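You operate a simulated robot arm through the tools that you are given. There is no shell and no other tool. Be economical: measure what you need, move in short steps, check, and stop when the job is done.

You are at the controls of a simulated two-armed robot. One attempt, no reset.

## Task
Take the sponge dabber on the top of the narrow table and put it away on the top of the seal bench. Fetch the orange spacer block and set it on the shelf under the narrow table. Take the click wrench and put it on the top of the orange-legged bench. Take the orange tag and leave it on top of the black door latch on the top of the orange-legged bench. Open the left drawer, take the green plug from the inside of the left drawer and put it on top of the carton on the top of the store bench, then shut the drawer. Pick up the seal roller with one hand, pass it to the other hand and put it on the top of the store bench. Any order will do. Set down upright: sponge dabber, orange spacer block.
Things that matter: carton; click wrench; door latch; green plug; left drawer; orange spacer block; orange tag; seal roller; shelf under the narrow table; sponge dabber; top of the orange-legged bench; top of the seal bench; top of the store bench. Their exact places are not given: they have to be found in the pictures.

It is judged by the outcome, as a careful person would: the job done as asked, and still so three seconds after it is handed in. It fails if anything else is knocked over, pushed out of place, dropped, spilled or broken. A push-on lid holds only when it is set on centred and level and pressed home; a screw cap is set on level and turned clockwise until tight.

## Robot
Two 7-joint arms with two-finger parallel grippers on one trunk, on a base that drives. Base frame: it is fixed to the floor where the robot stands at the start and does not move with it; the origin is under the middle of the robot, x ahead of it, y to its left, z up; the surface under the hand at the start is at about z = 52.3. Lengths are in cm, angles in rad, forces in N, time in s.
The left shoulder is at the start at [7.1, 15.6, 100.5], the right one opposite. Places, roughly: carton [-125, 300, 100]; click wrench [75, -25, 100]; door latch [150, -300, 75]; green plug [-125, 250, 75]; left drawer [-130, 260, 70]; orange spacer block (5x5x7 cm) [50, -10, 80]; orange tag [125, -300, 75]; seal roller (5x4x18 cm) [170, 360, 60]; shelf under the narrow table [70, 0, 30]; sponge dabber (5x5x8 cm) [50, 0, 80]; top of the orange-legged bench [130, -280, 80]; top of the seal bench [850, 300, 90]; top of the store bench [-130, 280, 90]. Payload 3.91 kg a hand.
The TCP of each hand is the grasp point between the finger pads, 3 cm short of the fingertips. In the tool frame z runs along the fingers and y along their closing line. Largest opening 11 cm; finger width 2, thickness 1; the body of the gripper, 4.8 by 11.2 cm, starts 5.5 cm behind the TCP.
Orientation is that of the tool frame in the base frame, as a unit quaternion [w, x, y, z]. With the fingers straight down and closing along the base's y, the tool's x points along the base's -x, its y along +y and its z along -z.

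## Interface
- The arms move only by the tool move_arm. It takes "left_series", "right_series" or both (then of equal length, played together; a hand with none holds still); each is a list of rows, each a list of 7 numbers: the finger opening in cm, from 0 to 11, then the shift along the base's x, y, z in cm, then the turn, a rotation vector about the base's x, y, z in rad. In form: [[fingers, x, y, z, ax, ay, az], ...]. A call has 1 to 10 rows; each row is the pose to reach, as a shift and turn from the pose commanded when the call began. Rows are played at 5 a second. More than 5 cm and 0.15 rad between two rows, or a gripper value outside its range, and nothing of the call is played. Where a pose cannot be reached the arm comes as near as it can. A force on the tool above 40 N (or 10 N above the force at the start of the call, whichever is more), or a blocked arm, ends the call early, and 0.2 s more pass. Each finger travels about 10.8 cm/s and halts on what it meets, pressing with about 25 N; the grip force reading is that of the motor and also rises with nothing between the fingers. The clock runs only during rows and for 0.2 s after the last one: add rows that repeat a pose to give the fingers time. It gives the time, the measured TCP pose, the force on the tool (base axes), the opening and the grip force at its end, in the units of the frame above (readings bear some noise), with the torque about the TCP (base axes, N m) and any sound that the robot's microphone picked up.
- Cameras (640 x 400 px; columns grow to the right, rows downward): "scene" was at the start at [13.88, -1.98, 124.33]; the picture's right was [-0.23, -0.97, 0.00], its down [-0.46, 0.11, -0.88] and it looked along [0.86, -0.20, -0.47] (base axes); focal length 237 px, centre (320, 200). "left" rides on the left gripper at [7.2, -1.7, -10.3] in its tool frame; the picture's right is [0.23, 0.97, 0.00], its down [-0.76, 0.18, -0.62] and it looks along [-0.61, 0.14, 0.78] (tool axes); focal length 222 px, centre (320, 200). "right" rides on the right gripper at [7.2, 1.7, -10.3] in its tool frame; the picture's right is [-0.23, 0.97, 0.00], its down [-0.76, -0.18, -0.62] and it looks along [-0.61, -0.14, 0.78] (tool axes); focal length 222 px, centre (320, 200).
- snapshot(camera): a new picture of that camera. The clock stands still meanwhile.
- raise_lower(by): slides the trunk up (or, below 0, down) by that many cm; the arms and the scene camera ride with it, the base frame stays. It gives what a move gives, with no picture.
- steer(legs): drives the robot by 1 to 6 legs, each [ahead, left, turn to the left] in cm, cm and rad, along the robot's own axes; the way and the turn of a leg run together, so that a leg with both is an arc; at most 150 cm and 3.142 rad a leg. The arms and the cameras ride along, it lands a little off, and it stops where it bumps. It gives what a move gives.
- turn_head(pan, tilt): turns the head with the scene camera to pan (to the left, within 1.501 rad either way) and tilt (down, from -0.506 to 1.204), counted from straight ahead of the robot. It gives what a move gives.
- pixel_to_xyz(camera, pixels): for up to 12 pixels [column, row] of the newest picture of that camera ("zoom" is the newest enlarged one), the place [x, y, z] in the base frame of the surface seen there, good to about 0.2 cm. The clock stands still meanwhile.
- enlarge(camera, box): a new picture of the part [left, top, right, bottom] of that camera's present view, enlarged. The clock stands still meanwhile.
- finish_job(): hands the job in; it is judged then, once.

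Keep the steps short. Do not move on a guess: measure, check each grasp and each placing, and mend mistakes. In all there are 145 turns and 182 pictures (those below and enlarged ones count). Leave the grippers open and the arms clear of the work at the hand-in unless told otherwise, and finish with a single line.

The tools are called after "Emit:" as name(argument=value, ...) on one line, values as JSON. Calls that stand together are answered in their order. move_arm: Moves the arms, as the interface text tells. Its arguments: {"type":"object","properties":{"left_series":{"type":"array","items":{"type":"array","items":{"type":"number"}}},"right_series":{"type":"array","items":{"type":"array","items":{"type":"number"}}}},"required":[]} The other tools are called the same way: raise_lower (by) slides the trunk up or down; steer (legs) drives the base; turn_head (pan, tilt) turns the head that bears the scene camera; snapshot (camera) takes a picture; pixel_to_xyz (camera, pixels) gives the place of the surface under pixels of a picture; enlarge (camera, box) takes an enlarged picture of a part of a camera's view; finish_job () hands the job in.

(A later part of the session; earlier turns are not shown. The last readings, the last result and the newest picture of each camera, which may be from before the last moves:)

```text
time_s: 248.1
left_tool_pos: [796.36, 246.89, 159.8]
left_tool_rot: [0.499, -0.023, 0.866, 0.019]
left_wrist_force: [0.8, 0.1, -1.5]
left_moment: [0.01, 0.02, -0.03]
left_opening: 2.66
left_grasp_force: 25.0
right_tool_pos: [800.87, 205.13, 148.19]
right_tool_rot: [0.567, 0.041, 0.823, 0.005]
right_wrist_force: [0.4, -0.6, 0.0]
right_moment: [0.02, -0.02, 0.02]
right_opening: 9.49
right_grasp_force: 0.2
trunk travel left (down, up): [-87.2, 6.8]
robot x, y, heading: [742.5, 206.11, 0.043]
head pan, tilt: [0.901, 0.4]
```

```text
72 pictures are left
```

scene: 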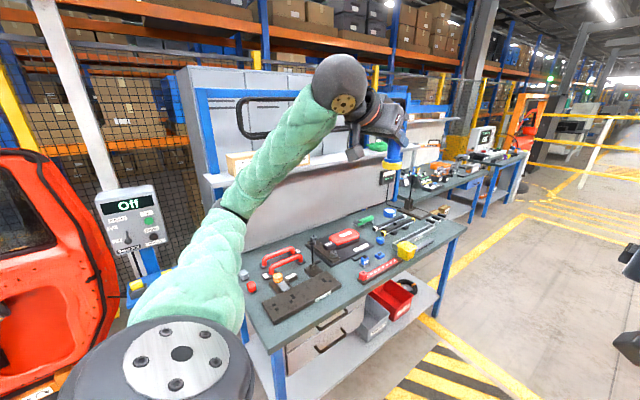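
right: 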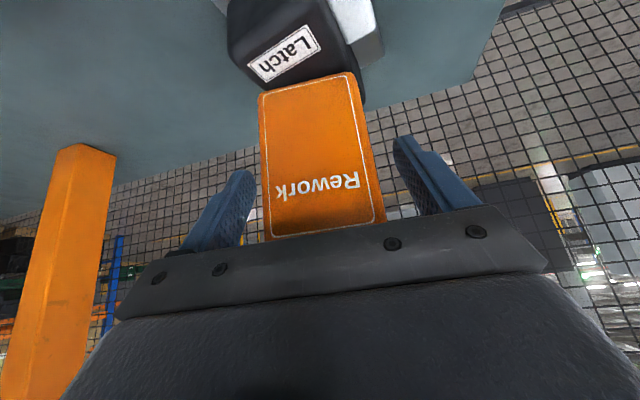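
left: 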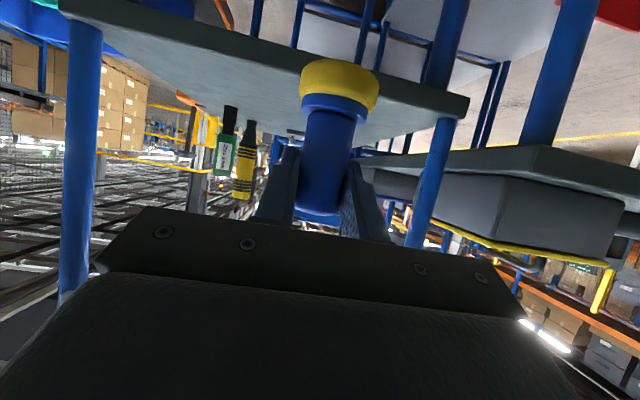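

Emit:
pixel_to_xyz(camera="scene", pixels=[[300, 285], [420, 255], [340, 270], [460, 185], [500, 165], [380, 215], [440, 235], [270, 340], [370, 270], [375, 180]])

Emit:
enlarge(camera="scene", box=[230, 110, 550, 310])

```text
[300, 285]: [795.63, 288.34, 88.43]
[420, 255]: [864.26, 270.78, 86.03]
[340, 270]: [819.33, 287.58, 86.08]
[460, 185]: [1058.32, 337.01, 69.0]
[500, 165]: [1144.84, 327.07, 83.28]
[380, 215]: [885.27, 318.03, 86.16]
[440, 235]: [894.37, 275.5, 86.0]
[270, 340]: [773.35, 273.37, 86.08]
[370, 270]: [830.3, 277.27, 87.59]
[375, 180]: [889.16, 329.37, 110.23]
```

```text
2.00 times, centred on (390, 210) of scene
```

zoom: 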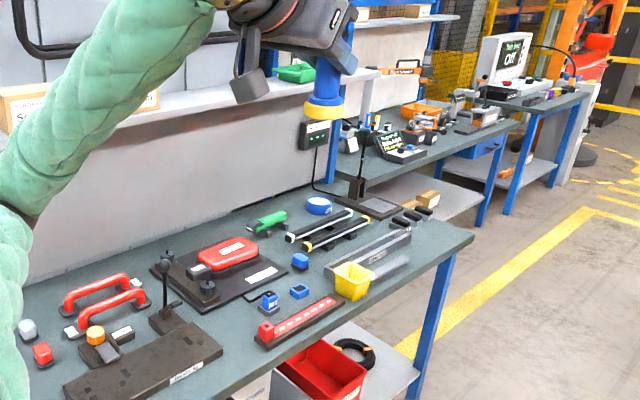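

This is the seal bench (top z 86, front edge y≈262). There's a free spot near (880,272). Drive on and turn to face it.

Emit:
steer(legs=[[0, -12, -0.044], [150, 0, 0], [0, 0, 1.57]])

Emit:
raise_lower(by=-35)

Emit:
turn_head(pan=0.2, tilt=0.65)

Emit:
snapshot(camera="scene")

```text
time_s: 260.3
left_tool_pos: [858.95, 250.04, 159.78]
left_tool_rot: [0.354, -0.604, 0.622, 0.352]
left_wrist_force: [0.8, 0.3, -0.9]
left_moment: [-0.01, 0.02, 0.02]
left_opening: 2.67
left_grasp_force: 25.5
right_tool_pos: [900.97, 251.14, 148.14]
right_tool_rot: [0.414, -0.526, 0.634, 0.387]
right_wrist_force: [0.4, 0.3, 1.2]
right_moment: [0.06, 0.03, 0.02]
right_opening: 9.51
right_grasp_force: 0.0
trunk travel left (down, up): [-87.2, 6.8]
robot x, y, heading: [895.33, 192.53, 1.534]
head pan, tilt: [0.901, 0.4]
```

```text
time_s: 263.7
left_tool_pos: [858.96, 249.92, 124.79]
left_tool_rot: [0.354, -0.604, 0.621, 0.352]
left_wrist_force: [0.3, 0.6, -0.6]
left_moment: [0.01, -0.01, 0.02]
left_opening: 2.66
left_grasp_force: 25.7
right_tool_pos: [900.97, 250.99, 113.16]
right_tool_rot: [0.415, -0.526, 0.634, 0.387]
right_wrist_force: [-0.7, -0.1, -0.7]
right_moment: [0.02, 0.0, 0.03]
right_opening: 9.49
right_grasp_force: 0.1
trunk travel left (down, up): [-52.2, 41.8]
robot x, y, heading: [895.0, 192.6, 1.528]
head pan, tilt: [0.901, 0.4]
```

```text
time_s: 264.8
left_tool_pos: [858.86, 250.06, 124.83]
left_tool_rot: [0.354, -0.603, 0.622, 0.352]
left_wrist_force: [-0.7, 0.3, -1.0]
left_moment: [-0.02, 0.0, 0.0]
left_opening: 2.67
left_grasp_force: 24.4
right_tool_pos: [900.99, 251.13, 113.18]
right_tool_rot: [0.414, -0.527, 0.633, 0.387]
right_wrist_force: [-0.8, -0.7, -0.3]
right_moment: [0.0, 0.03, 0.03]
right_opening: 9.51
right_grasp_force: 0.1
trunk travel left (down, up): [-52.2, 41.8]
robot x, y, heading: [895.26, 192.77, 1.53]
head pan, tilt: [0.201, 0.649]
```

```text
70 pictures are left
```

scene: 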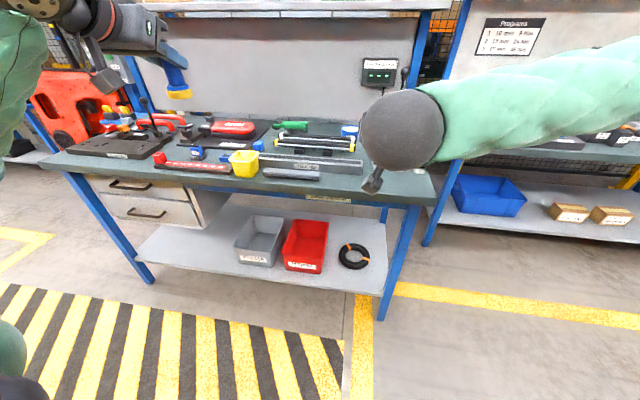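

Emit:
pixel_to_xyz(camera="scene", pixels=[[230, 185], [250, 188], [300, 188], [340, 192], [290, 175], [340, 180], [245, 165], [320, 165], [400, 190], [180, 165], [355, 170]])

Emit:
enlarge(camera="scene", box=[140, 100, 440, 220])

```text
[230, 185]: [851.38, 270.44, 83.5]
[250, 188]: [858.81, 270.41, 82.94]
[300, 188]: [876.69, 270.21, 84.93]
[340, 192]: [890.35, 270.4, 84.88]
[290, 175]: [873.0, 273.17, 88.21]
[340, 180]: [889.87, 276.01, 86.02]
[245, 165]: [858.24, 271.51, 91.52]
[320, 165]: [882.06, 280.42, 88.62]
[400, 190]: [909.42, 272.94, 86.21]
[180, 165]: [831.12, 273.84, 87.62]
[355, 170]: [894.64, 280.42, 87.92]
```

```text
2.13 times, centred on (290, 160) of scene
```

zoom: 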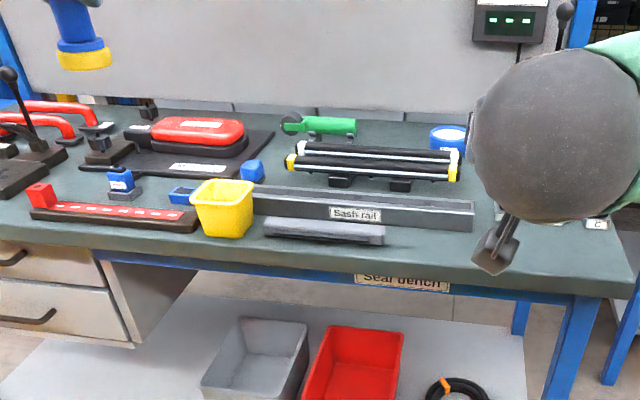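

"Seal bench" label confirmed; front edge y≈270. The right end looks free; move the right hand aside to see it.

Emit:
move_arm(right_series=[[9.5, 4.5, 0, 1, 0, 0, 0], [9.5, 9, -1, 2, 0, 0, 0], [9.5, 13.5, -2, 3, 0, 0, 0], [9.5, 18, -3, 4, 0, 0, 0], [9.5, 22, -4, 4, 0, 0, 0], [9.5, 26, -5, 4, 0, 0, 0]])

Emit:
enlarge(camera="scene", box=[260, 110, 460, 220])

Emit:
pixel_to_xyz(camera="zoom", pixels=[[300, 260], [350, 240], [350, 210], [400, 240], [450, 250], [480, 230], [320, 230], [400, 200]])

```text
time_s: 266.2
left_tool_pos: [859.03, 249.87, 124.94]
left_tool_rot: [0.354, -0.603, 0.621, 0.354]
left_wrist_force: [0.6, -0.3, -0.1]
left_moment: [0.0, 0.03, 0.01]
left_opening: 2.65
left_grasp_force: 25.3
right_tool_pos: [928.2, 250.35, 119.96]
right_tool_rot: [0.414, -0.527, 0.633, 0.389]
right_wrist_force: [0.2, 0.5, 1.0]
right_moment: [0.01, 0.04, 0.02]
right_opening: 9.5
right_grasp_force: 0.1
right hand out of reach, approached as far as the arm can: row 2, 3, 4, 5, 6
trunk travel left (down, up): [-52.2, 41.8]
robot x, y, heading: [895.09, 192.78, 1.534]
head pan, tilt: [0.201, 0.649]
```

```text
3.20 times, centred on (360, 165) of scene
```

zoom: 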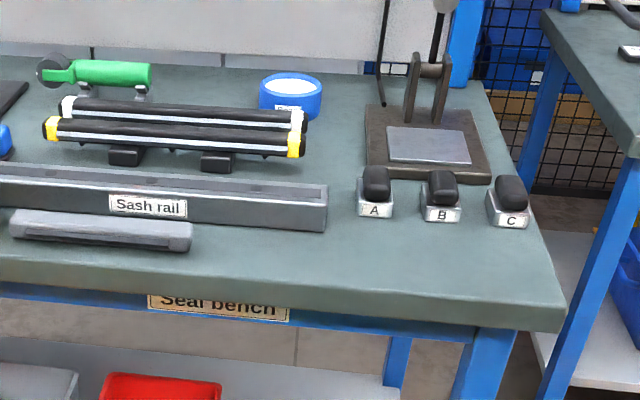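

```text
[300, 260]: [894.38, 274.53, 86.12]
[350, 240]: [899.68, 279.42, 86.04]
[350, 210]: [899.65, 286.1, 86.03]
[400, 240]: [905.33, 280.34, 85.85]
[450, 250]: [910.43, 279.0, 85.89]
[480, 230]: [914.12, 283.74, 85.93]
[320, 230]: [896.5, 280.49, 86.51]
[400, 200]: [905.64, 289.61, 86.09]
```

Free spot at (903,277.5). Strafe right 28 cm so the left hand can place it comfortably.

Emit:
steer(legs=[[0, -28, 0.04]])

Emit:
snapshot(camera="left")

```text
time_s: 268.1
left_tool_pos: [885.25, 248.01, 124.88]
left_tool_rot: [-0.347, 0.615, -0.611, -0.358]
left_wrist_force: [-0.2, -1.0, -1.5]
left_moment: [-0.01, 0.0, -0.01]
left_opening: 2.65
left_grasp_force: 24.5
right_tool_pos: [954.47, 251.12, 119.96]
right_tool_rot: [0.406, -0.538, 0.624, 0.395]
right_wrist_force: [-0.5, 0.2, 0.7]
right_moment: [0.0, 0.02, 0.0]
right_opening: 9.49
right_grasp_force: 0.0
trunk travel left (down, up): [-52.2, 41.8]
robot x, y, heading: [923.22, 192.03, 1.566]
head pan, tilt: [0.201, 0.649]
```

```text
67 pictures are left
```

left: 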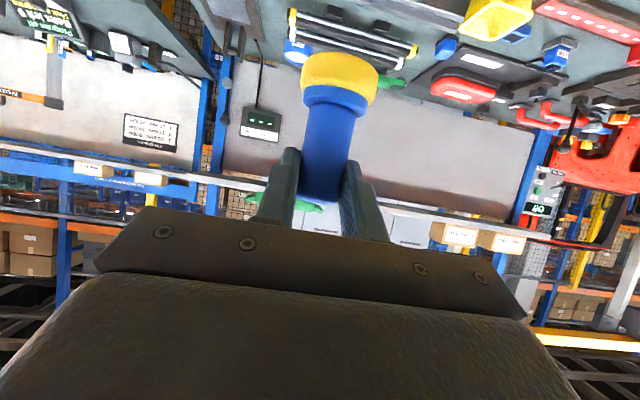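

Dabber still upright in the grip. Move over the spot at z≈96.

Emit:
move_arm(left_series=[[1.2, 1.8, 2.9, -2.9, 0, 0, 0], [1.2, 3.6, 5.8, -5.8, 0, 0, 0], [1.2, 5.4, 8.7, -8.7, 0, 0, 0], [1.2, 7.2, 11.6, -11.6, 0, 0, 0], [1.2, 9, 14.5, -14.5, 0, 0, 0], [1.2, 10.8, 17.4, -17.4, 0, 0, 0], [1.2, 12.6, 20.3, -20.3, 0, 0, 0], [1.2, 14.4, 23.2, -23.2, 0, 0, 0], [1.2, 16.2, 26.2, -26.1, 0, 0, 0], [1.2, 17.7, 29.2, -28.8, 0, 0, 0]])

Emit:
turn_head(pan=0.3, tilt=0.7)

Emit:
snapshot(camera="scene")

Emit:
snapshot(camera="left")

```text
time_s: 270.3
left_tool_pos: [902.93, 277.11, 96.13]
left_tool_rot: [-0.347, 0.615, -0.611, -0.359]
left_wrist_force: [0.3, -0.4, -1.7]
left_moment: [-0.03, 0.01, 0.01]
left_opening: 2.64
left_grasp_force: 24.9
right_tool_pos: [954.44, 251.17, 119.88]
right_tool_rot: [0.407, -0.538, 0.623, 0.395]
right_wrist_force: [0.1, 0.1, -0.2]
right_moment: [0.02, -0.04, 0.01]
right_opening: 9.52
right_grasp_force: 0.0
trunk travel left (down, up): [-52.2, 41.8]
robot x, y, heading: [923.44, 192.34, 1.567]
head pan, tilt: [0.201, 0.649]
```

```text
time_s: 271.0
left_tool_pos: [902.89, 277.12, 96.15]
left_tool_rot: [-0.348, 0.614, -0.611, -0.358]
left_wrist_force: [0.8, 0.1, -0.4]
left_moment: [0.0, 0.01, -0.05]
left_opening: 2.65
left_grasp_force: 25.0
right_tool_pos: [954.37, 251.05, 119.95]
right_tool_rot: [0.407, -0.538, 0.624, 0.395]
right_wrist_force: [-0.4, -0.5, 0.6]
right_moment: [0.01, -0.01, 0.0]
right_opening: 9.5
right_grasp_force: 0.1
trunk travel left (down, up): [-52.2, 41.8]
robot x, y, heading: [923.72, 192.0, 1.57]
head pan, tilt: [0.3, 0.7]
```

```text
66 pictures are left
```

scene: 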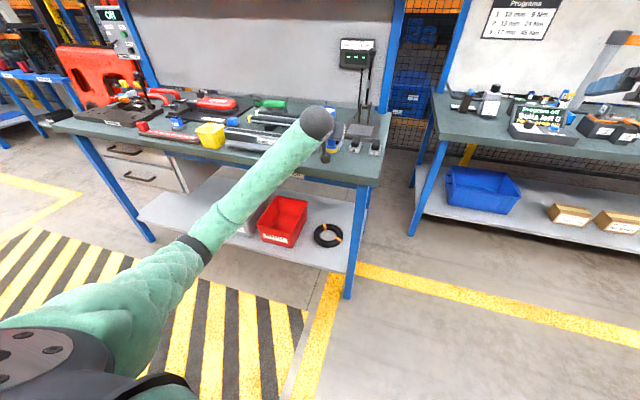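

```text
65 pictures are left
```

left: 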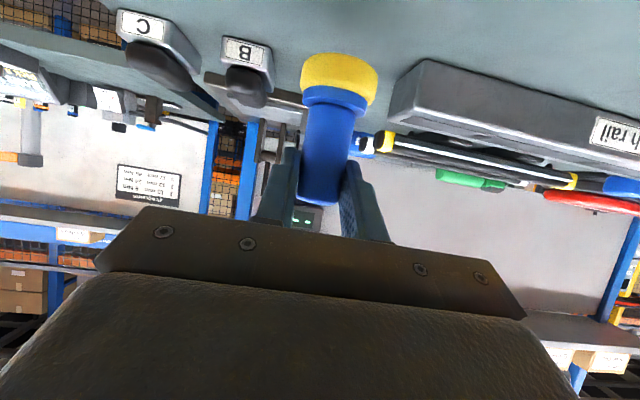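

Spot is clear. Lower to contact.

Emit:
move_arm(left_series=[[1.2, 0, 0, -2, 0, 0, 0], [1.2, 0, 0, -3, 0, 0, 0], [1.2, 0, 0, -3.4, 0, 0, 0], [1.2, 0, 0, -3.6, 0, 0, 0], [1.2, 0, 0, -3.8, 0, 0, 0]])

```text
time_s: 272.2
left_tool_pos: [902.81, 277.08, 92.36]
left_tool_rot: [-0.348, 0.615, -0.61, -0.359]
left_wrist_force: [-1.1, 0.3, 18.0]
left_moment: [0.14, -0.16, -0.01]
left_opening: 2.67
left_grasp_force: 25.1
right_tool_pos: [954.37, 250.96, 119.96]
right_tool_rot: [0.407, -0.538, 0.623, 0.396]
right_wrist_force: [1.1, -1.0, -0.2]
right_moment: [0.0, 0.0, 0.02]
right_opening: 9.51
right_grasp_force: 0.2
trunk travel left (down, up): [-52.2, 41.8]
robot x, y, heading: [923.32, 192.09, 1.566]
head pan, tilt: [0.3, 0.7]
```

Contact (18 N) at z 92.4. Ease up 0.15 and open gently, then back out along the hand axis.

Emit:
move_arm(left_series=[[1.2, 0, 0, 0.15, 0, 0, 0], [1.2, 0, 0, 0.15, 0, 0, 0], [2.9, 0, 0, 0.15, 0, 0, 0], [3.5, 0, 0, 0.15, 0, 0, 0], [4.3, 0, 0, 0.15, 0, 0, 0], [5.2, 0, 0, 0.15, 0, 0, 0], [5.2, 0, 0, 0.15, 0, 0, 0]])

Emit:
snapshot(camera="left")

```text
time_s: 273.8
left_tool_pos: [902.8, 277.19, 92.28]
left_tool_rot: [-0.348, 0.614, -0.61, -0.359]
left_wrist_force: [0.1, -0.7, -0.3]
left_moment: [0.0, 0.02, 0.03]
left_opening: 5.24
left_grasp_force: 0.1
right_tool_pos: [954.41, 251.0, 119.9]
right_tool_rot: [0.407, -0.538, 0.624, 0.395]
right_wrist_force: [0.3, -0.3, -0.2]
right_moment: [0.0, -0.01, -0.01]
right_opening: 9.5
right_grasp_force: 0.1
trunk travel left (down, up): [-52.2, 41.8]
robot x, y, heading: [923.54, 192.18, 1.568]
head pan, tilt: [0.3, 0.7]
```

```text
64 pictures are left
```

left: 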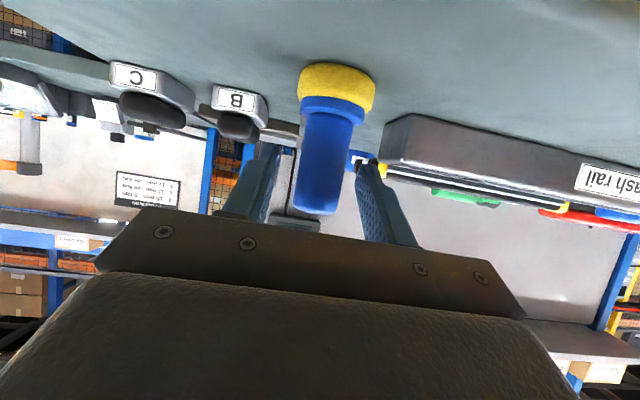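

Emit:
move_arm(left_series=[[5.2, 0, -2.5, 1.4, 0, 0, 0], [5.2, 0, -6, 3.5, 0, 0, 0], [5.2, 0, -10, 5.8, 0, 0, 0], [5.2, 0, -14, 8, 0, 0, 0], [6, -3, -17, 10, 0, 0, 0], [7, -6, -20, 13, 0, 0, 0], [8, -9, -23, 16, 0, 0, 0], [9, -12, -26, 19, 0, 0, 0]])

Emit:
enlarge(camera="scene", box=[220, 70, 440, 210])

```text
refused: row 6 steps farther than a row can; nothing moved
```

```text
2.86 times, centred on (330, 140) of scene
```

zoom: 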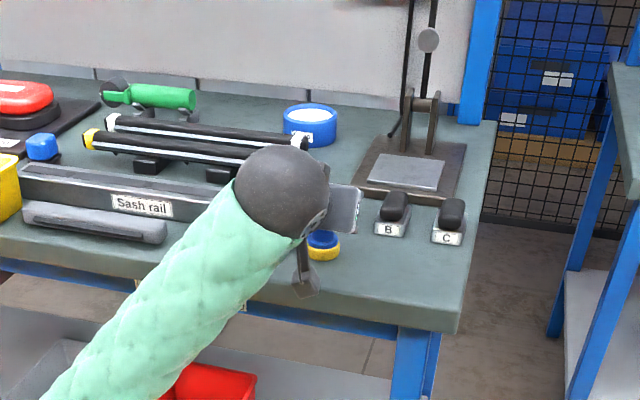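

Emit:
move_arm(left_series=[[5.2, 0, -2.5, 1.4, 0, 0, 0], [5.2, 0, -6, 3.5, 0, 0, 0], [5.2, 0, -10, 5.8, 0, 0, 0], [5.2, 0, -13.5, 8, 0, 0, 0], [6, -2, -16.5, 10.5, 0, 0, 0], [7, -4, -19.5, 13, 0, 0, 0], [8, -6, -22.5, 15.5, 0, 0, 0], [9, -8, -25.5, 18, 0, 0, 0]])

Emit:
enlarge(camera="scene", box=[220, 70, 440, 210])

```text
time_s: 275.6
left_tool_pos: [894.79, 252.93, 110.91]
left_tool_rot: [-0.347, 0.615, -0.611, -0.359]
left_wrist_force: [-0.1, 0.5, -0.1]
left_moment: [0.03, -0.02, 0.01]
left_opening: 9.01
left_grasp_force: 0.1
left hand out of reach, approached as far as the arm can: row 8
right_tool_pos: [954.44, 251.0, 119.77]
right_tool_rot: [0.408, -0.537, 0.625, 0.394]
right_wrist_force: [-0.5, 0.3, 0.1]
right_moment: [0.04, 0.02, 0.02]
right_opening: 9.5
right_grasp_force: 0.0
trunk travel left (down, up): [-52.2, 41.8]
robot x, y, heading: [923.52, 192.28, 1.565]
head pan, tilt: [0.3, 0.7]
```

```text
2.86 times, centred on (330, 140) of scene
```

zoom: 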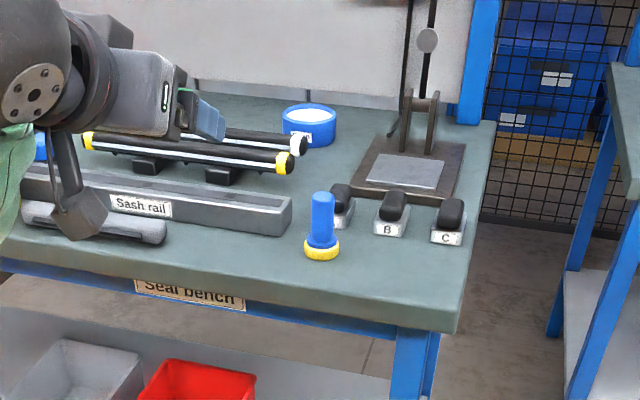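

Dabber stands upright on the seal bench. Raise the trunk, turn to face -x, and drive back along the aisle.

Emit:
raise_lower(by=35)

Emit:
steer(legs=[[0, 0, 1.57], [140, 0, 0], [140, 0, 0]])

Emit:
turn_head(pan=-0.2, tilt=0.3)

Emit:
snapshot(camera="scene")

```text
time_s: 279.0
left_tool_pos: [894.56, 252.9, 145.79]
left_tool_rot: [-0.347, 0.615, -0.611, -0.358]
left_wrist_force: [-0.2, 0.0, -0.7]
left_moment: [0.02, 0.02, -0.01]
left_opening: 8.96
left_grasp_force: 0.0
right_tool_pos: [954.43, 251.09, 154.87]
right_tool_rot: [0.407, -0.538, 0.624, 0.395]
right_wrist_force: [-0.1, 0.5, -0.8]
right_moment: [0.02, -0.04, 0.02]
right_opening: 9.51
right_grasp_force: 0.1
trunk travel left (down, up): [-87.2, 6.8]
robot x, y, heading: [923.67, 191.99, 1.568]
head pan, tilt: [0.3, 0.7]
```

```text
time_s: 296.2
left_tool_pos: [583.66, 186.74, 145.83]
left_tool_rot: [-0.01, 0.866, -0.028, -0.5]
left_wrist_force: [0.5, 0.5, 0.3]
left_moment: [-0.01, 0.0, 0.01]
left_opening: 9.01
left_grasp_force: 0.1
right_tool_pos: [589.83, 246.11, 154.82]
right_tool_rot: [-0.028, 0.819, -0.089, -0.566]
right_wrist_force: [0.1, -0.3, 0.4]
right_moment: [-0.01, -0.01, 0.0]
right_opening: 9.48
right_grasp_force: 0.1
trunk travel left (down, up): [-87.2, 6.8]
robot x, y, heading: [646.25, 211.11, 3.067]
head pan, tilt: [0.3, 0.7]
```

```text
time_s: 297.2
left_tool_pos: [583.74, 186.74, 145.74]
left_tool_rot: [-0.01, 0.866, -0.028, -0.499]
left_wrist_force: [-0.7, 0.2, -0.3]
left_moment: [0.01, -0.01, 0.01]
left_opening: 9.02
left_grasp_force: 0.0
right_tool_pos: [589.73, 246.09, 154.86]
right_tool_rot: [-0.028, 0.819, -0.089, -0.566]
right_wrist_force: [1.0, 0.3, -0.3]
right_moment: [0.01, 0.01, -0.03]
right_opening: 9.52
right_grasp_force: 0.0
trunk travel left (down, up): [-87.2, 6.8]
robot x, y, heading: [646.04, 211.23, 3.069]
head pan, tilt: [-0.201, 0.3]
```

```text
61 pictures are left
```

scene: 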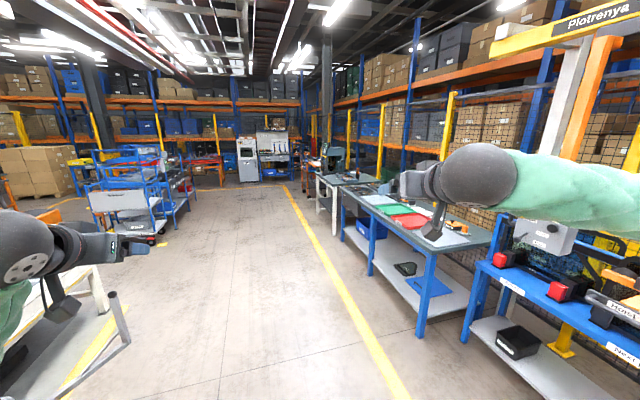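

Aisle clear. Correct heading (+0.08) and drive 290 further.

Emit:
steer(legs=[[0, 0, 0.09], [145, 0, 0], [145, 0, 0]])

Emit:
turn_head(pan=-0.6, tilt=0.35)

Emit:
snapshot(camera="scene")

```text
time_s: 311.7
left_tool_pos: [293.87, 184.39, 145.77]
left_tool_rot: [0.004, 0.866, -0.003, -0.499]
left_wrist_force: [-0.4, -0.1, 0.0]
left_moment: [0.02, 0.02, 0.01]
left_opening: 9.01
left_grasp_force: 0.1
right_tool_pos: [296.49, 244.08, 154.95]
right_tool_rot: [-0.011, 0.821, -0.065, -0.567]
right_wrist_force: [0.9, 0.4, -0.5]
right_moment: [-0.01, 0.0, 0.01]
right_opening: 9.48
right_grasp_force: 0.1
trunk travel left (down, up): [-87.2, 6.8]
robot x, y, heading: [355.03, 212.53, 3.121]
head pan, tilt: [-0.201, 0.3]
```

```text
time_s: 312.6
left_tool_pos: [293.83, 184.37, 145.94]
left_tool_rot: [0.005, 0.867, -0.003, -0.499]
left_wrist_force: [-0.1, 0.1, 0.5]
left_moment: [-0.01, 0.02, -0.01]
left_opening: 9.03
left_grasp_force: 0.1
right_tool_pos: [296.43, 243.98, 154.89]
right_tool_rot: [-0.012, 0.821, -0.065, -0.567]
right_wrist_force: [0.3, -0.2, 0.5]
right_moment: [0.0, -0.05, 0.01]
right_opening: 9.48
right_grasp_force: 0.0
trunk travel left (down, up): [-87.2, 6.8]
robot x, y, heading: [354.85, 212.67, 3.126]
head pan, tilt: [-0.6, 0.351]
```

```text
60 pictures are left
```

scene: 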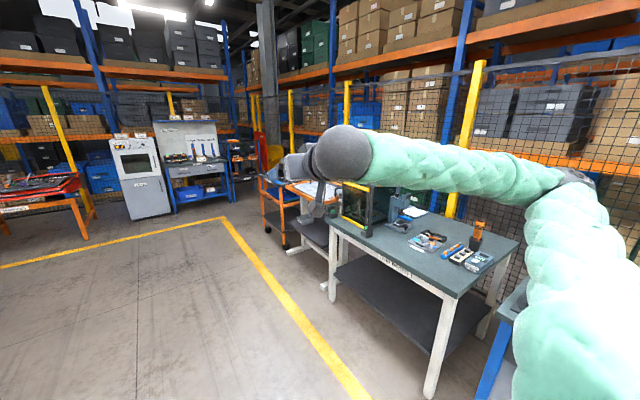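

Emit:
pixel_to_xyz(camera="scene", pixels=[[200, 190], [195, 160], [145, 185], [270, 190], [310, 190], [440, 260], [360, 235], [305, 160], [400, 225], [225, 215], [265, 230], [430, 240]])

Emit:
enlarge(camera="scene", box=[100, 110, 350, 260])

```text
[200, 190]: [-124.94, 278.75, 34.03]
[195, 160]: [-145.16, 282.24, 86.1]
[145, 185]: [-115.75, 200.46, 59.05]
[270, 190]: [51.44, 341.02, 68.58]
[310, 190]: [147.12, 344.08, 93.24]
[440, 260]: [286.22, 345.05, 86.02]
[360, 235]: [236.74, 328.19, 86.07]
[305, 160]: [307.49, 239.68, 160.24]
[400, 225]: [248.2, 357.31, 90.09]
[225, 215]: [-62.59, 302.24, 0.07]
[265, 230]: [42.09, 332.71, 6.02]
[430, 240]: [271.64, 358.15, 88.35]
```

```text
2.56 times, centred on (225, 185) of scene
```

zoom: 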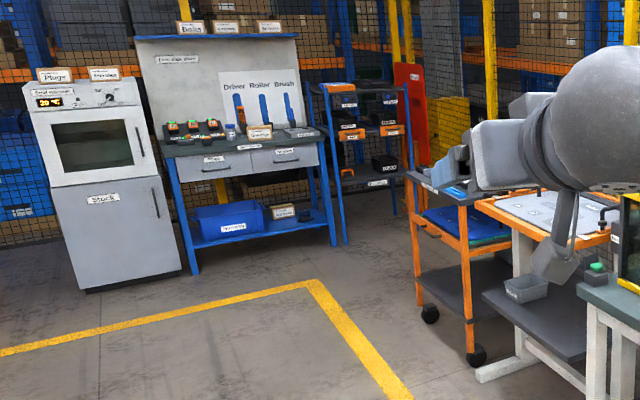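

The store bench with two drawers is at (-130,280), facing +x. For the roller near (170,360), drive ahead 165 and turn to face +y.

Emit:
steer(legs=[[130, 0, 0.03], [40, 0, 0], [0, 0, -1.58]])

Emit:
turn_head(pan=0.0, tilt=0.6)

Emit:
snapshot(camera="scene")

```text
time_s: 325.0
left_tool_pos: [158.53, 277.38, 145.75]
left_tool_rot: [0.353, -0.605, 0.621, 0.352]
left_wrist_force: [-0.1, 0.2, 0.3]
left_moment: [-0.05, 0.01, -0.02]
left_opening: 9.0
left_grasp_force: 0.1
right_tool_pos: [218.24, 273.69, 154.83]
right_tool_rot: [0.412, -0.529, 0.632, 0.388]
right_wrist_force: [-0.9, -1.0, -0.6]
right_moment: [0.0, -0.01, 0.02]
right_opening: 9.52
right_grasp_force: 0.2
trunk travel left (down, up): [-87.2, 6.8]
robot x, y, heading: [185.96, 215.96, 1.536]
head pan, tilt: [-0.6, 0.351]
```

```text
time_s: 326.0
left_tool_pos: [158.62, 277.28, 145.74]
left_tool_rot: [0.353, -0.605, 0.62, 0.353]
left_wrist_force: [0.8, -0.1, -0.2]
left_moment: [0.02, 0.01, -0.01]
left_opening: 9.0
left_grasp_force: 0.2
right_tool_pos: [218.24, 273.6, 154.88]
right_tool_rot: [0.412, -0.529, 0.631, 0.389]
right_wrist_force: [-0.1, 0.3, -0.2]
right_moment: [-0.02, -0.02, 0.02]
right_opening: 9.49
right_grasp_force: 0.2
trunk travel left (down, up): [-87.2, 6.8]
robot x, y, heading: [185.36, 215.8, 1.537]
head pan, tilt: [0.0, 0.6]
```

```text
58 pictures are left
```

scene: 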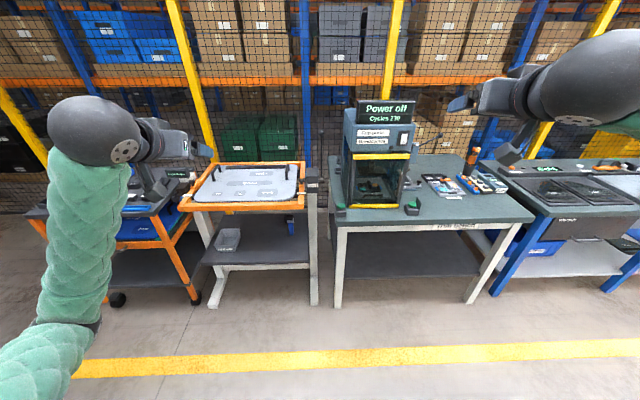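

Emit:
enlarge(camera="scene", box=[180, 140, 360, 300])

Emit:
pixel_to_xyz(camera="scene", pixels=[[250, 185], [270, 250], [230, 238], [290, 225], [310, 200], [300, 175], [380, 260], [330, 200], [150, 225], [140, 265]])

```text
2.50 times, centred on (270, 220) of scene
```

zoom: 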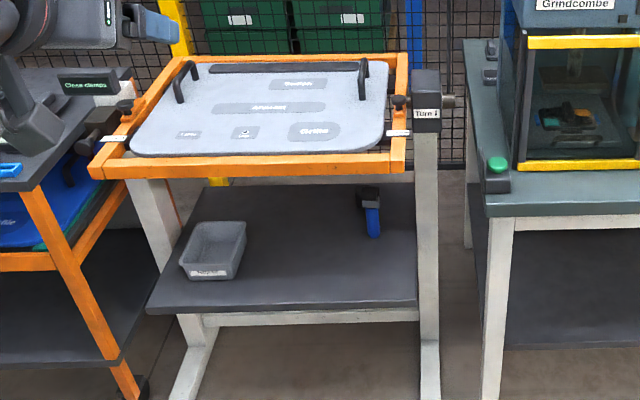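

```text
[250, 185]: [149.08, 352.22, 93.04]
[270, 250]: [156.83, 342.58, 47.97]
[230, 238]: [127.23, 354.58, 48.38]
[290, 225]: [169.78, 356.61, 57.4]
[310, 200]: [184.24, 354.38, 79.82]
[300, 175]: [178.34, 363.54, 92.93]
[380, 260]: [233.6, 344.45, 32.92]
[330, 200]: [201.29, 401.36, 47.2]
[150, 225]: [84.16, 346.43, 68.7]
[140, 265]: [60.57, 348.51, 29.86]
```

I see a blue-handled roller on the lower shelf (z 48) of the tilting panel table. Zoom in on it.

Emit:
enlarge(camera="scene", box=[265, 200, 315, 250])

Emit:
pixel_to_xyz(camera="zoom", pixels=[[265, 210], [265, 260], [265, 310], [265, 345], [220, 150], [260, 130], [290, 150], [230, 185], [265, 390], [150, 250], [400, 250], [265, 180]])

```text
8.00 times, centred on (290, 225) of scene
```

zoom: 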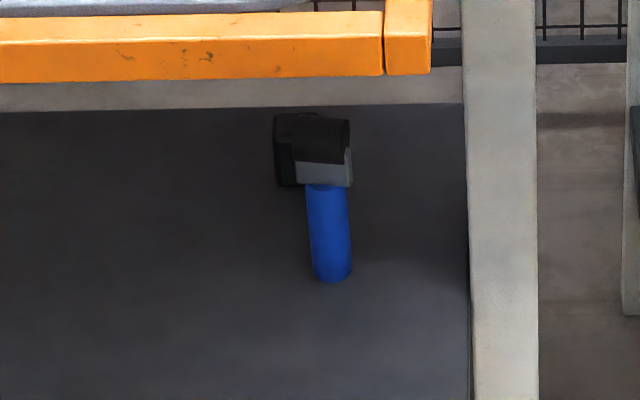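

```text
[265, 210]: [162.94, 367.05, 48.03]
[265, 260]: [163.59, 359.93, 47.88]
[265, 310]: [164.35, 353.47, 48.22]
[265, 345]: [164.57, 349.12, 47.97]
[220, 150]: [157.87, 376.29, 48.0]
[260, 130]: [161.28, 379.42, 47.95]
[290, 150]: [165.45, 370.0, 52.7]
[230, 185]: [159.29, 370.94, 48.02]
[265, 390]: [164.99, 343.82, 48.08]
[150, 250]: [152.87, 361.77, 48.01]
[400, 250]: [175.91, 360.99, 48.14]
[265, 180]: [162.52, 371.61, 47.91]
```

Emit:
pixel_to_xyz(camera="zoom", pixels=[[326, 195], [328, 215], [330, 240], [332, 265], [333, 277], [320, 150], [325, 175], [335, 125], [312, 240], [348, 240], [330, 300], [300, 180]])

```text
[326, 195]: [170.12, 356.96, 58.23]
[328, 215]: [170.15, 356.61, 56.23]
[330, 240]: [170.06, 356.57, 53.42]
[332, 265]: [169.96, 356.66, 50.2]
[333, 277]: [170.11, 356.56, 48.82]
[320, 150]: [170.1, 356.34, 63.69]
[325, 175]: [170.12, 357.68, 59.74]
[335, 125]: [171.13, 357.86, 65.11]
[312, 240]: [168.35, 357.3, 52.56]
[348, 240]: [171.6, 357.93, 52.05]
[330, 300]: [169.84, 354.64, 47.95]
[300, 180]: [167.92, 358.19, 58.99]
```

The roller stands upright on its handle: handle axis (170,358), z 48–59, head to z≈66. I'll pick it with the left hand from the front. Lower the trunk 80.

Emit:
raise_lower(by=-80)

Emit:
steer(legs=[[30, 0, 0.033]])

Emit:
turn_head(pan=0.1, tilt=0.3)

Emit:
snapshot(camera="scene")

Emit:
pixel_to_xyz(camera="scene", pixels=[[320, 200], [345, 200], [330, 230], [240, 180], [245, 230], [300, 220], [200, 200], [380, 200]])

```text
refused: -80 is not a number from -40 to 40
```

```text
time_s: 328.1
left_tool_pos: [157.1, 306.13, 145.74]
left_tool_rot: [-0.347, 0.615, -0.61, -0.359]
left_wrist_force: [0.5, -1.5, 0.1]
left_moment: [-0.01, 0.01, 0.03]
left_opening: 9.0
left_grasp_force: 0.1
right_tool_pos: [216.68, 304.47, 155.02]
right_tool_rot: [0.407, -0.539, 0.623, 0.396]
right_wrist_force: [0.5, -0.4, -0.4]
right_moment: [0.01, 0.02, 0.01]
right_opening: 9.49
right_grasp_force: 0.2
trunk travel left (down, up): [-87.2, 6.8]
robot x, y, heading: [186.39, 245.4, 1.57]
head pan, tilt: [0.0, 0.6]
```

```text
time_s: 328.9
left_tool_pos: [156.94, 306.22, 145.76]
left_tool_rot: [-0.347, 0.616, -0.61, -0.358]
left_wrist_force: [-0.6, 0.1, -1.0]
left_moment: [0.02, 0.01, -0.02]
left_opening: 9.0
left_grasp_force: 0.0
right_tool_pos: [216.72, 304.59, 154.83]
right_tool_rot: [0.406, -0.539, 0.623, 0.395]
right_wrist_force: [0.3, 0.3, 0.4]
right_moment: [-0.03, 0.01, 0.02]
right_opening: 9.49
right_grasp_force: 0.0
trunk travel left (down, up): [-87.2, 6.8]
robot x, y, heading: [186.35, 245.27, 1.569]
head pan, tilt: [0.099, 0.3]
```

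```text
55 pictures are left
```

scene: 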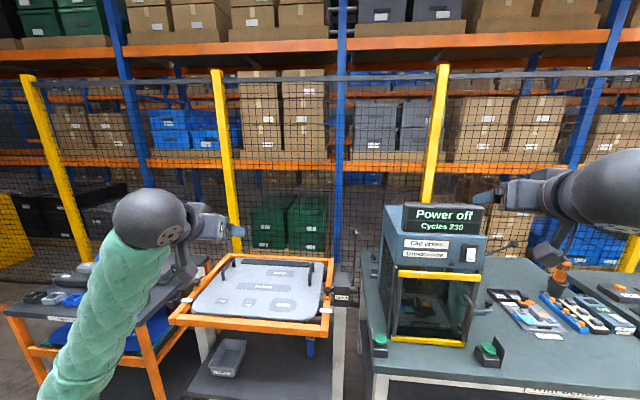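

```text
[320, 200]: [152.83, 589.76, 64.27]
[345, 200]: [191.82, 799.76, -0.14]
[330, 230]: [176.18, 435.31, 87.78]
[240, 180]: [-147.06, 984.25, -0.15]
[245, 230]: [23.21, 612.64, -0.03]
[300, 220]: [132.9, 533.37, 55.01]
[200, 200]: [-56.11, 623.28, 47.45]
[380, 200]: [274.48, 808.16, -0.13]
```

Lower in two 40 cm steps (hands at y≈306, table fronts at y≥328).

Emit:
raise_lower(by=-40)

Emit:
raise_lower(by=-40)

Emit:
snapshot(camera="scene")

Emit:
pixel_to_xyz(camera="scene", pixels=[[250, 165], [340, 165], [335, 250], [200, 260], [310, 230], [315, 200], [240, 280], [300, 290]])

```text
time_s: 332.7
left_tool_pos: [156.89, 306.2, 105.81]
left_tool_rot: [-0.347, 0.616, -0.609, -0.359]
left_wrist_force: [-0.2, -0.5, -0.4]
left_moment: [0.01, 0.03, -0.03]
left_opening: 8.99
left_grasp_force: 0.0
right_tool_pos: [216.69, 304.63, 114.94]
right_tool_rot: [0.406, -0.54, 0.622, 0.396]
right_wrist_force: [0.5, 0.2, -0.9]
right_moment: [-0.02, 0.04, -0.02]
right_opening: 9.47
right_grasp_force: 0.1
trunk travel left (down, up): [-47.2, 46.8]
robot x, y, heading: [186.18, 245.71, 1.569]
head pan, tilt: [0.099, 0.3]
```

```text
time_s: 336.5
left_tool_pos: [156.94, 306.16, 65.9]
left_tool_rot: [-0.347, 0.616, -0.61, -0.359]
left_wrist_force: [0.0, -0.2, 0.1]
left_moment: [0.01, -0.01, 0.01]
left_opening: 9.02
left_grasp_force: 0.0
right_tool_pos: [216.67, 304.67, 74.86]
right_tool_rot: [0.405, -0.54, 0.622, 0.396]
right_wrist_force: [0.7, -0.1, -0.4]
right_moment: [-0.02, 0.02, 0.0]
right_opening: 9.52
right_grasp_force: 0.0
trunk travel left (down, up): [-7.2, 86.8]
robot x, y, heading: [186.05, 245.41, 1.568]
head pan, tilt: [0.099, 0.3]
```

```text
54 pictures are left
```

scene: 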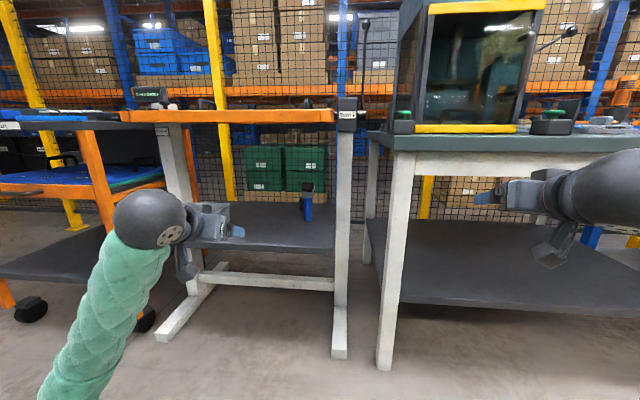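

```text
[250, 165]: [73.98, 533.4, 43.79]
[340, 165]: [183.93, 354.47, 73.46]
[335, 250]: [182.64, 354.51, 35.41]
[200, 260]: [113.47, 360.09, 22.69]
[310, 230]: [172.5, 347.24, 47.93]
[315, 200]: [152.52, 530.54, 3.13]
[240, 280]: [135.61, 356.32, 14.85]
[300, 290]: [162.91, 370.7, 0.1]
```

Very clear view; roller at (307,205), right post at x≈184. Bring the left hand to 12 cm in front of the roller at z≈55.

Emit:
move_arm(left_series=[[8, 2, 3.4, -1.6, 0, 0, 0], [7, 4, 6.8, -3.2, 0, 0, 0], [6.5, 6, 10.2, -4.8, 0, 0, 0], [6.5, 8, 13.6, -6.4, 0, 0, 0], [6.5, 10, 17, -8, 0, 0, 0], [6.5, 12, 20.4, -9.6, 0, 0, 0], [6.5, 13.4, 24, -10.9, 0, 0, 0], [6.5, 13.4, 39.5, -10.9, 0, 0, 0]])

Emit:
move_arm(left_series=[[8, 2, 3.4, -1.6, 0, 0, 0], [7, 4, 6.8, -3.2, 0, 0, 0], [6.5, 6, 10.2, -4.8, 0, 0, 0], [6.5, 8, 13.6, -6.4, 0, 0, 0], [6.5, 10, 17, -8, 0, 0, 0], [6.5, 12, 20.4, -9.6, 0, 0, 0], [6.5, 13.4, 24.5, -10.9, 0, 0, 0], [6.5, 13.4, 29, -10.9, 0, 0, 0], [6.5, 13.4, 33.5, -10.9, 0, 0, 0], [6.5, 13.4, 38, -10.9, 0, 0, 0]])

Emit:
snapshot(camera="left")

Emit:
snapshot(camera="scene")

```text
refused: row 8 steps farther than a row can; nothing moved
```

```text
time_s: 338.7
left_tool_pos: [170.17, 344.02, 55.09]
left_tool_rot: [-0.347, 0.615, -0.61, -0.358]
left_wrist_force: [-0.5, 0.5, 0.5]
left_moment: [0.03, 0.02, 0.02]
left_opening: 6.51
left_grasp_force: 0.1
right_tool_pos: [216.68, 304.58, 74.82]
right_tool_rot: [0.406, -0.539, 0.623, 0.395]
right_wrist_force: [-0.1, 0.5, -0.3]
right_moment: [-0.01, -0.05, -0.03]
right_opening: 9.53
right_grasp_force: 0.1
trunk travel left (down, up): [-7.2, 86.8]
robot x, y, heading: [185.87, 245.63, 1.573]
head pan, tilt: [0.099, 0.3]
```

```text
53 pictures are left
```

left: 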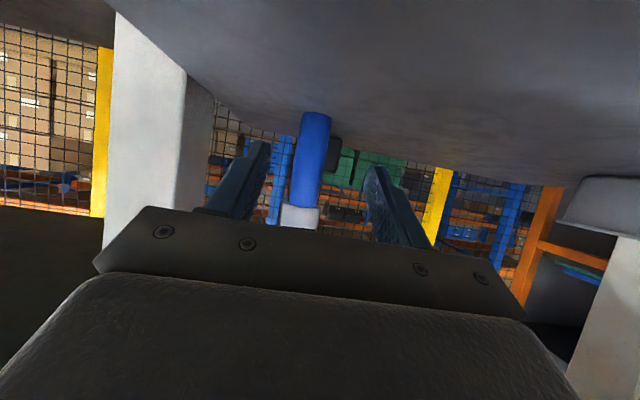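

```text
52 pictures are left
```

scene: 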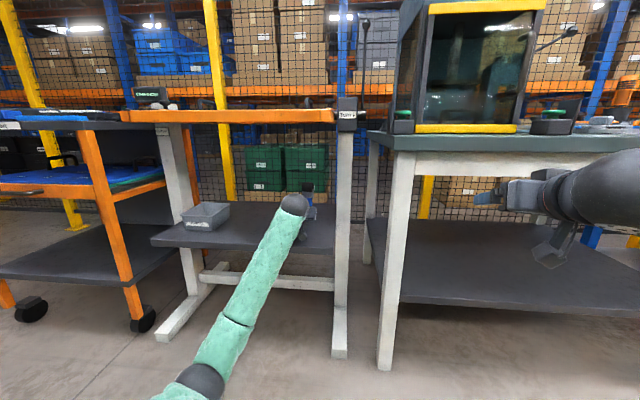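

Handle is centred between the fingers. Advance 13.7 and close.

Emit:
move_arm(left_series=[[6.5, -0.1, 4, 0, 0, 0, 0], [6.5, -0.1, 8, 0, 0, 0, 0], [6.5, -0.1, 11.5, 0, 0, 0, 0], [6.5, -0.1, 13.6, 0, 0, 0, 0], [6.5, -0.1, 13.6, 0, 0, 0, 0]])

Emit:
snapshot(camera="left")

```text
time_s: 339.9
left_tool_pos: [170.16, 357.86, 55.05]
left_tool_rot: [-0.345, 0.617, -0.609, -0.36]
left_wrist_force: [-0.3, -0.2, -0.1]
left_moment: [0.03, 0.04, 0.01]
left_opening: 6.5
left_grasp_force: 0.0
right_tool_pos: [216.65, 304.65, 74.97]
right_tool_rot: [0.406, -0.539, 0.623, 0.395]
right_wrist_force: [0.4, 0.6, -0.5]
right_moment: [0.02, -0.04, 0.04]
right_opening: 9.47
right_grasp_force: 0.0
trunk travel left (down, up): [-7.2, 86.8]
robot x, y, heading: [186.09, 245.62, 1.568]
head pan, tilt: [0.099, 0.3]
```

```text
51 pictures are left
```

left: 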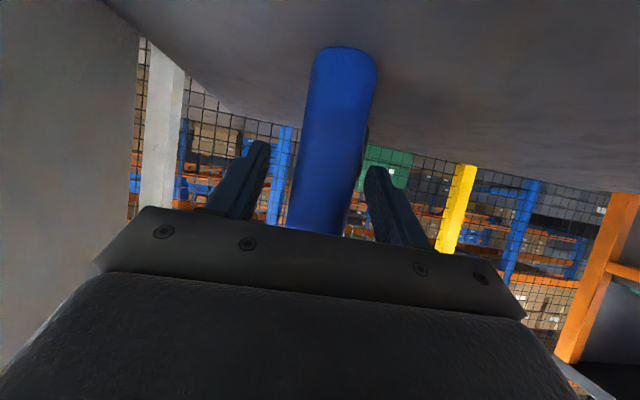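

Handle is between the fingers, unforced. Close and lift slightly.

Emit:
move_arm(left_series=[[5, 0, 0, 0, 0, 0, 0], [3.5, 0, 0, 0, 0, 0, 0], [2, 0, 0, 0, 0, 0, 0], [1.5, 0, 0, 0, 0, 0, 0], [1.5, 0, 0, 0, 0, 0, 0], [1.5, 0, 0, 0.6, 0, 0, 0], [1.5, 0, 0, 1.5, 0, 0, 0], [1.5, 0, 0, 2.5, 0, 0, 0]])

Emit:
snapshot(camera="left")

```text
time_s: 341.7
left_tool_pos: [170.44, 357.93, 57.41]
left_tool_rot: [-0.346, 0.616, -0.61, -0.359]
left_wrist_force: [0.2, 0.5, -1.8]
left_moment: [-0.04, 0.03, 0.0]
left_opening: 3.53
left_grasp_force: 25.0
right_tool_pos: [216.77, 304.55, 74.91]
right_tool_rot: [0.407, -0.539, 0.622, 0.396]
right_wrist_force: [0.1, 0.1, 1.1]
right_moment: [0.01, 0.03, 0.01]
right_opening: 9.5
right_grasp_force: 0.0
trunk travel left (down, up): [-7.2, 86.8]
robot x, y, heading: [185.92, 245.77, 1.57]
head pan, tilt: [0.099, 0.3]
```

```text
50 pictures are left
```

left: 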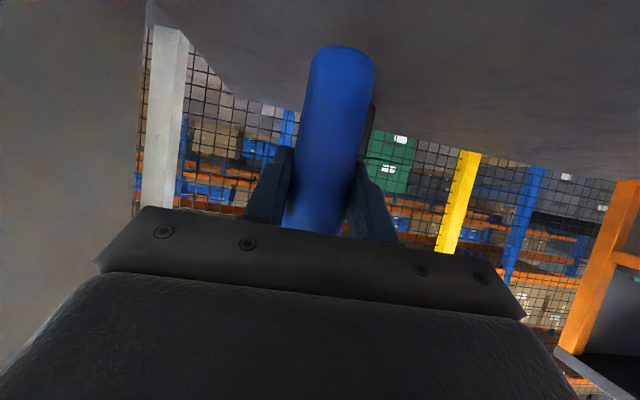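

Held (3.5 cm). Withdraw straight back along -y.

Emit:
move_arm(left_series=[[1.5, 0, -4, 1, 0, 0, 0], [1.5, 0, -8.5, 1, 0, 0, 0], [1.5, 0, -13, 1, 0, 0, 0], [1.5, 0, -17.5, 1, 0, 0, 0], [1.5, 0, -22, 1, 0, 0, 0], [1.5, -1, -26.5, 1, 0, 0, 0], [1.5, -2, -31, 1.5, 0, 0, 0], [1.5, -3, -35.5, 2.5, 0, 0, 0], [1.5, -4, -40, 4, 0, 0, 0]])

Emit:
steer(legs=[[-40, 0, 0]])

Emit:
raise_lower(by=30)

Emit:
turn_head(pan=0.1, tilt=0.6)

Emit:
snapshot(camera="scene")

```text
time_s: 343.7
left_tool_pos: [166.33, 317.88, 61.3]
left_tool_rot: [-0.346, 0.616, -0.609, -0.359]
left_wrist_force: [-0.1, 0.4, -1.6]
left_moment: [-0.03, 0.0, -0.03]
left_opening: 3.55
left_grasp_force: 24.7
right_tool_pos: [216.65, 304.5, 74.86]
right_tool_rot: [0.407, -0.539, 0.623, 0.395]
right_wrist_force: [0.2, -0.1, 0.1]
right_moment: [0.04, -0.03, -0.02]
right_opening: 9.5
right_grasp_force: 0.1
trunk travel left (down, up): [-7.2, 86.8]
robot x, y, heading: [186.28, 245.59, 1.568]
head pan, tilt: [0.099, 0.3]
```

```text
time_s: 346.2
left_tool_pos: [166.55, 279.01, 61.22]
left_tool_rot: [-0.347, 0.615, -0.611, -0.358]
left_wrist_force: [-0.7, 0.2, -1.8]
left_moment: [0.0, -0.01, -0.02]
left_opening: 3.54
left_grasp_force: 24.5
right_tool_pos: [216.84, 265.44, 74.87]
right_tool_rot: [0.406, -0.539, 0.623, 0.396]
right_wrist_force: [0.0, -0.2, 0.1]
right_moment: [0.04, -0.01, -0.01]
right_opening: 9.52
right_grasp_force: 0.0
trunk travel left (down, up): [-7.2, 86.8]
robot x, y, heading: [186.02, 206.58, 1.574]
head pan, tilt: [0.099, 0.3]
```

```text
time_s: 349.2
left_tool_pos: [166.41, 278.97, 91.19]
left_tool_rot: [-0.346, 0.616, -0.61, -0.359]
left_wrist_force: [-0.6, 0.2, -2.2]
left_moment: [0.03, -0.01, -0.04]
left_opening: 3.53
left_grasp_force: 25.0
right_tool_pos: [216.84, 265.56, 104.99]
right_tool_rot: [0.407, -0.538, 0.624, 0.394]
right_wrist_force: [0.0, 0.3, -0.2]
right_moment: [-0.01, 0.0, 0.01]
right_opening: 9.51
right_grasp_force: 0.1
trunk travel left (down, up): [-37.2, 56.8]
robot x, y, heading: [186.16, 206.64, 1.568]
head pan, tilt: [0.099, 0.3]
```

```text
time_s: 350.0
left_tool_pos: [166.47, 279.02, 91.23]
left_tool_rot: [-0.346, 0.616, -0.61, -0.358]
left_wrist_force: [-0.1, 0.4, -2.9]
left_moment: [-0.02, -0.02, -0.04]
left_opening: 3.51
left_grasp_force: 25.0
right_tool_pos: [216.82, 265.72, 104.91]
right_tool_rot: [0.406, -0.539, 0.623, 0.395]
right_wrist_force: [0.4, -0.1, -0.4]
right_moment: [0.02, 0.01, -0.03]
right_opening: 9.51
right_grasp_force: 0.1
trunk travel left (down, up): [-37.2, 56.8]
robot x, y, heading: [186.45, 206.87, 1.569]
head pan, tilt: [0.099, 0.6]
```

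```text
49 pictures are left
```

scene: 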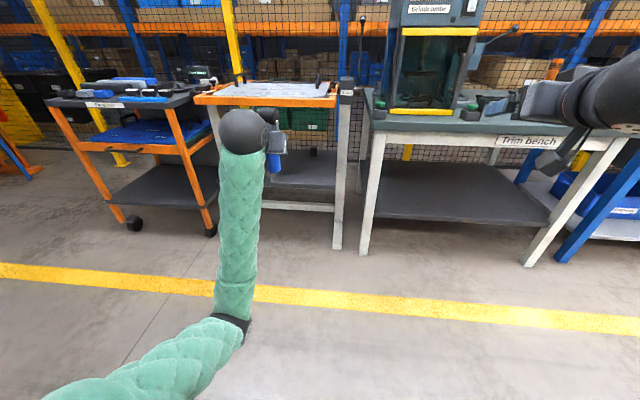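

Now the handover. First bring the left hand to the middle, yawed 0.6 rad toward the right.

Emit:
move_arm(left_series=[[1.5, 3.5, -0.8, 0, 0, 0, -0.12], [1.5, 7, -1.6, 0, 0, 0, -0.24], [1.5, 10.5, -2.4, 0, 0, 0, -0.36], [1.5, 14, -3.2, 0, 0, 0, -0.48], [1.5, 17.5, -4, 0, 0, 0, -0.6]], right_series=[[9, 3, -1, 0, 0, 0, 0.12], [8.5, 5, -2, 0, 0, 0, 0.24], [8, 7, -3, 0, 0, 0, 0.36], [8, 8, -4, 0, 0, 0, 0.48], [8, 8, -5, 0, 0, 0, 0.62]])

Emit:
snapshot(camera="scene")

Emit:
snapshot(camera="right")

```text
time_s: 351.2
left_tool_pos: [184.07, 275.08, 91.39]
left_tool_rot: [0.438, -0.407, 0.765, 0.241]
left_wrist_force: [0.6, -0.6, -1.6]
left_moment: [0.05, 0.01, 0.02]
left_opening: 3.54
left_grasp_force: 25.0
right_tool_pos: [224.76, 260.53, 104.91]
right_tool_rot: [-0.266, 0.703, -0.429, -0.5]
right_wrist_force: [-0.3, 0.1, 0.1]
right_moment: [0.0, 0.01, -0.01]
right_opening: 8.0
right_grasp_force: 0.0
trunk travel left (down, up): [-37.2, 56.8]
robot x, y, heading: [185.83, 206.78, 1.565]
head pan, tilt: [0.099, 0.6]
```

```text
48 pictures are left
```

scene: 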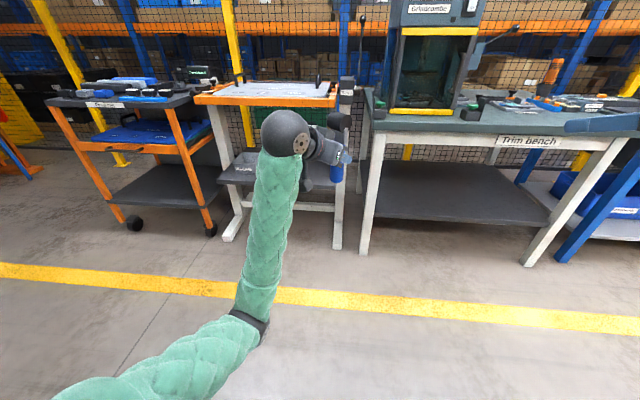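

```text
47 pictures are left
```

right: 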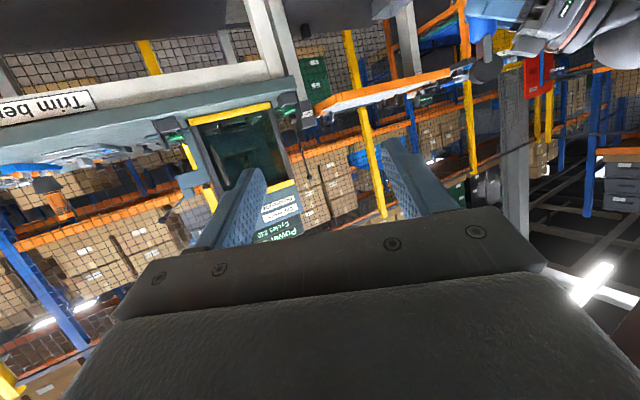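

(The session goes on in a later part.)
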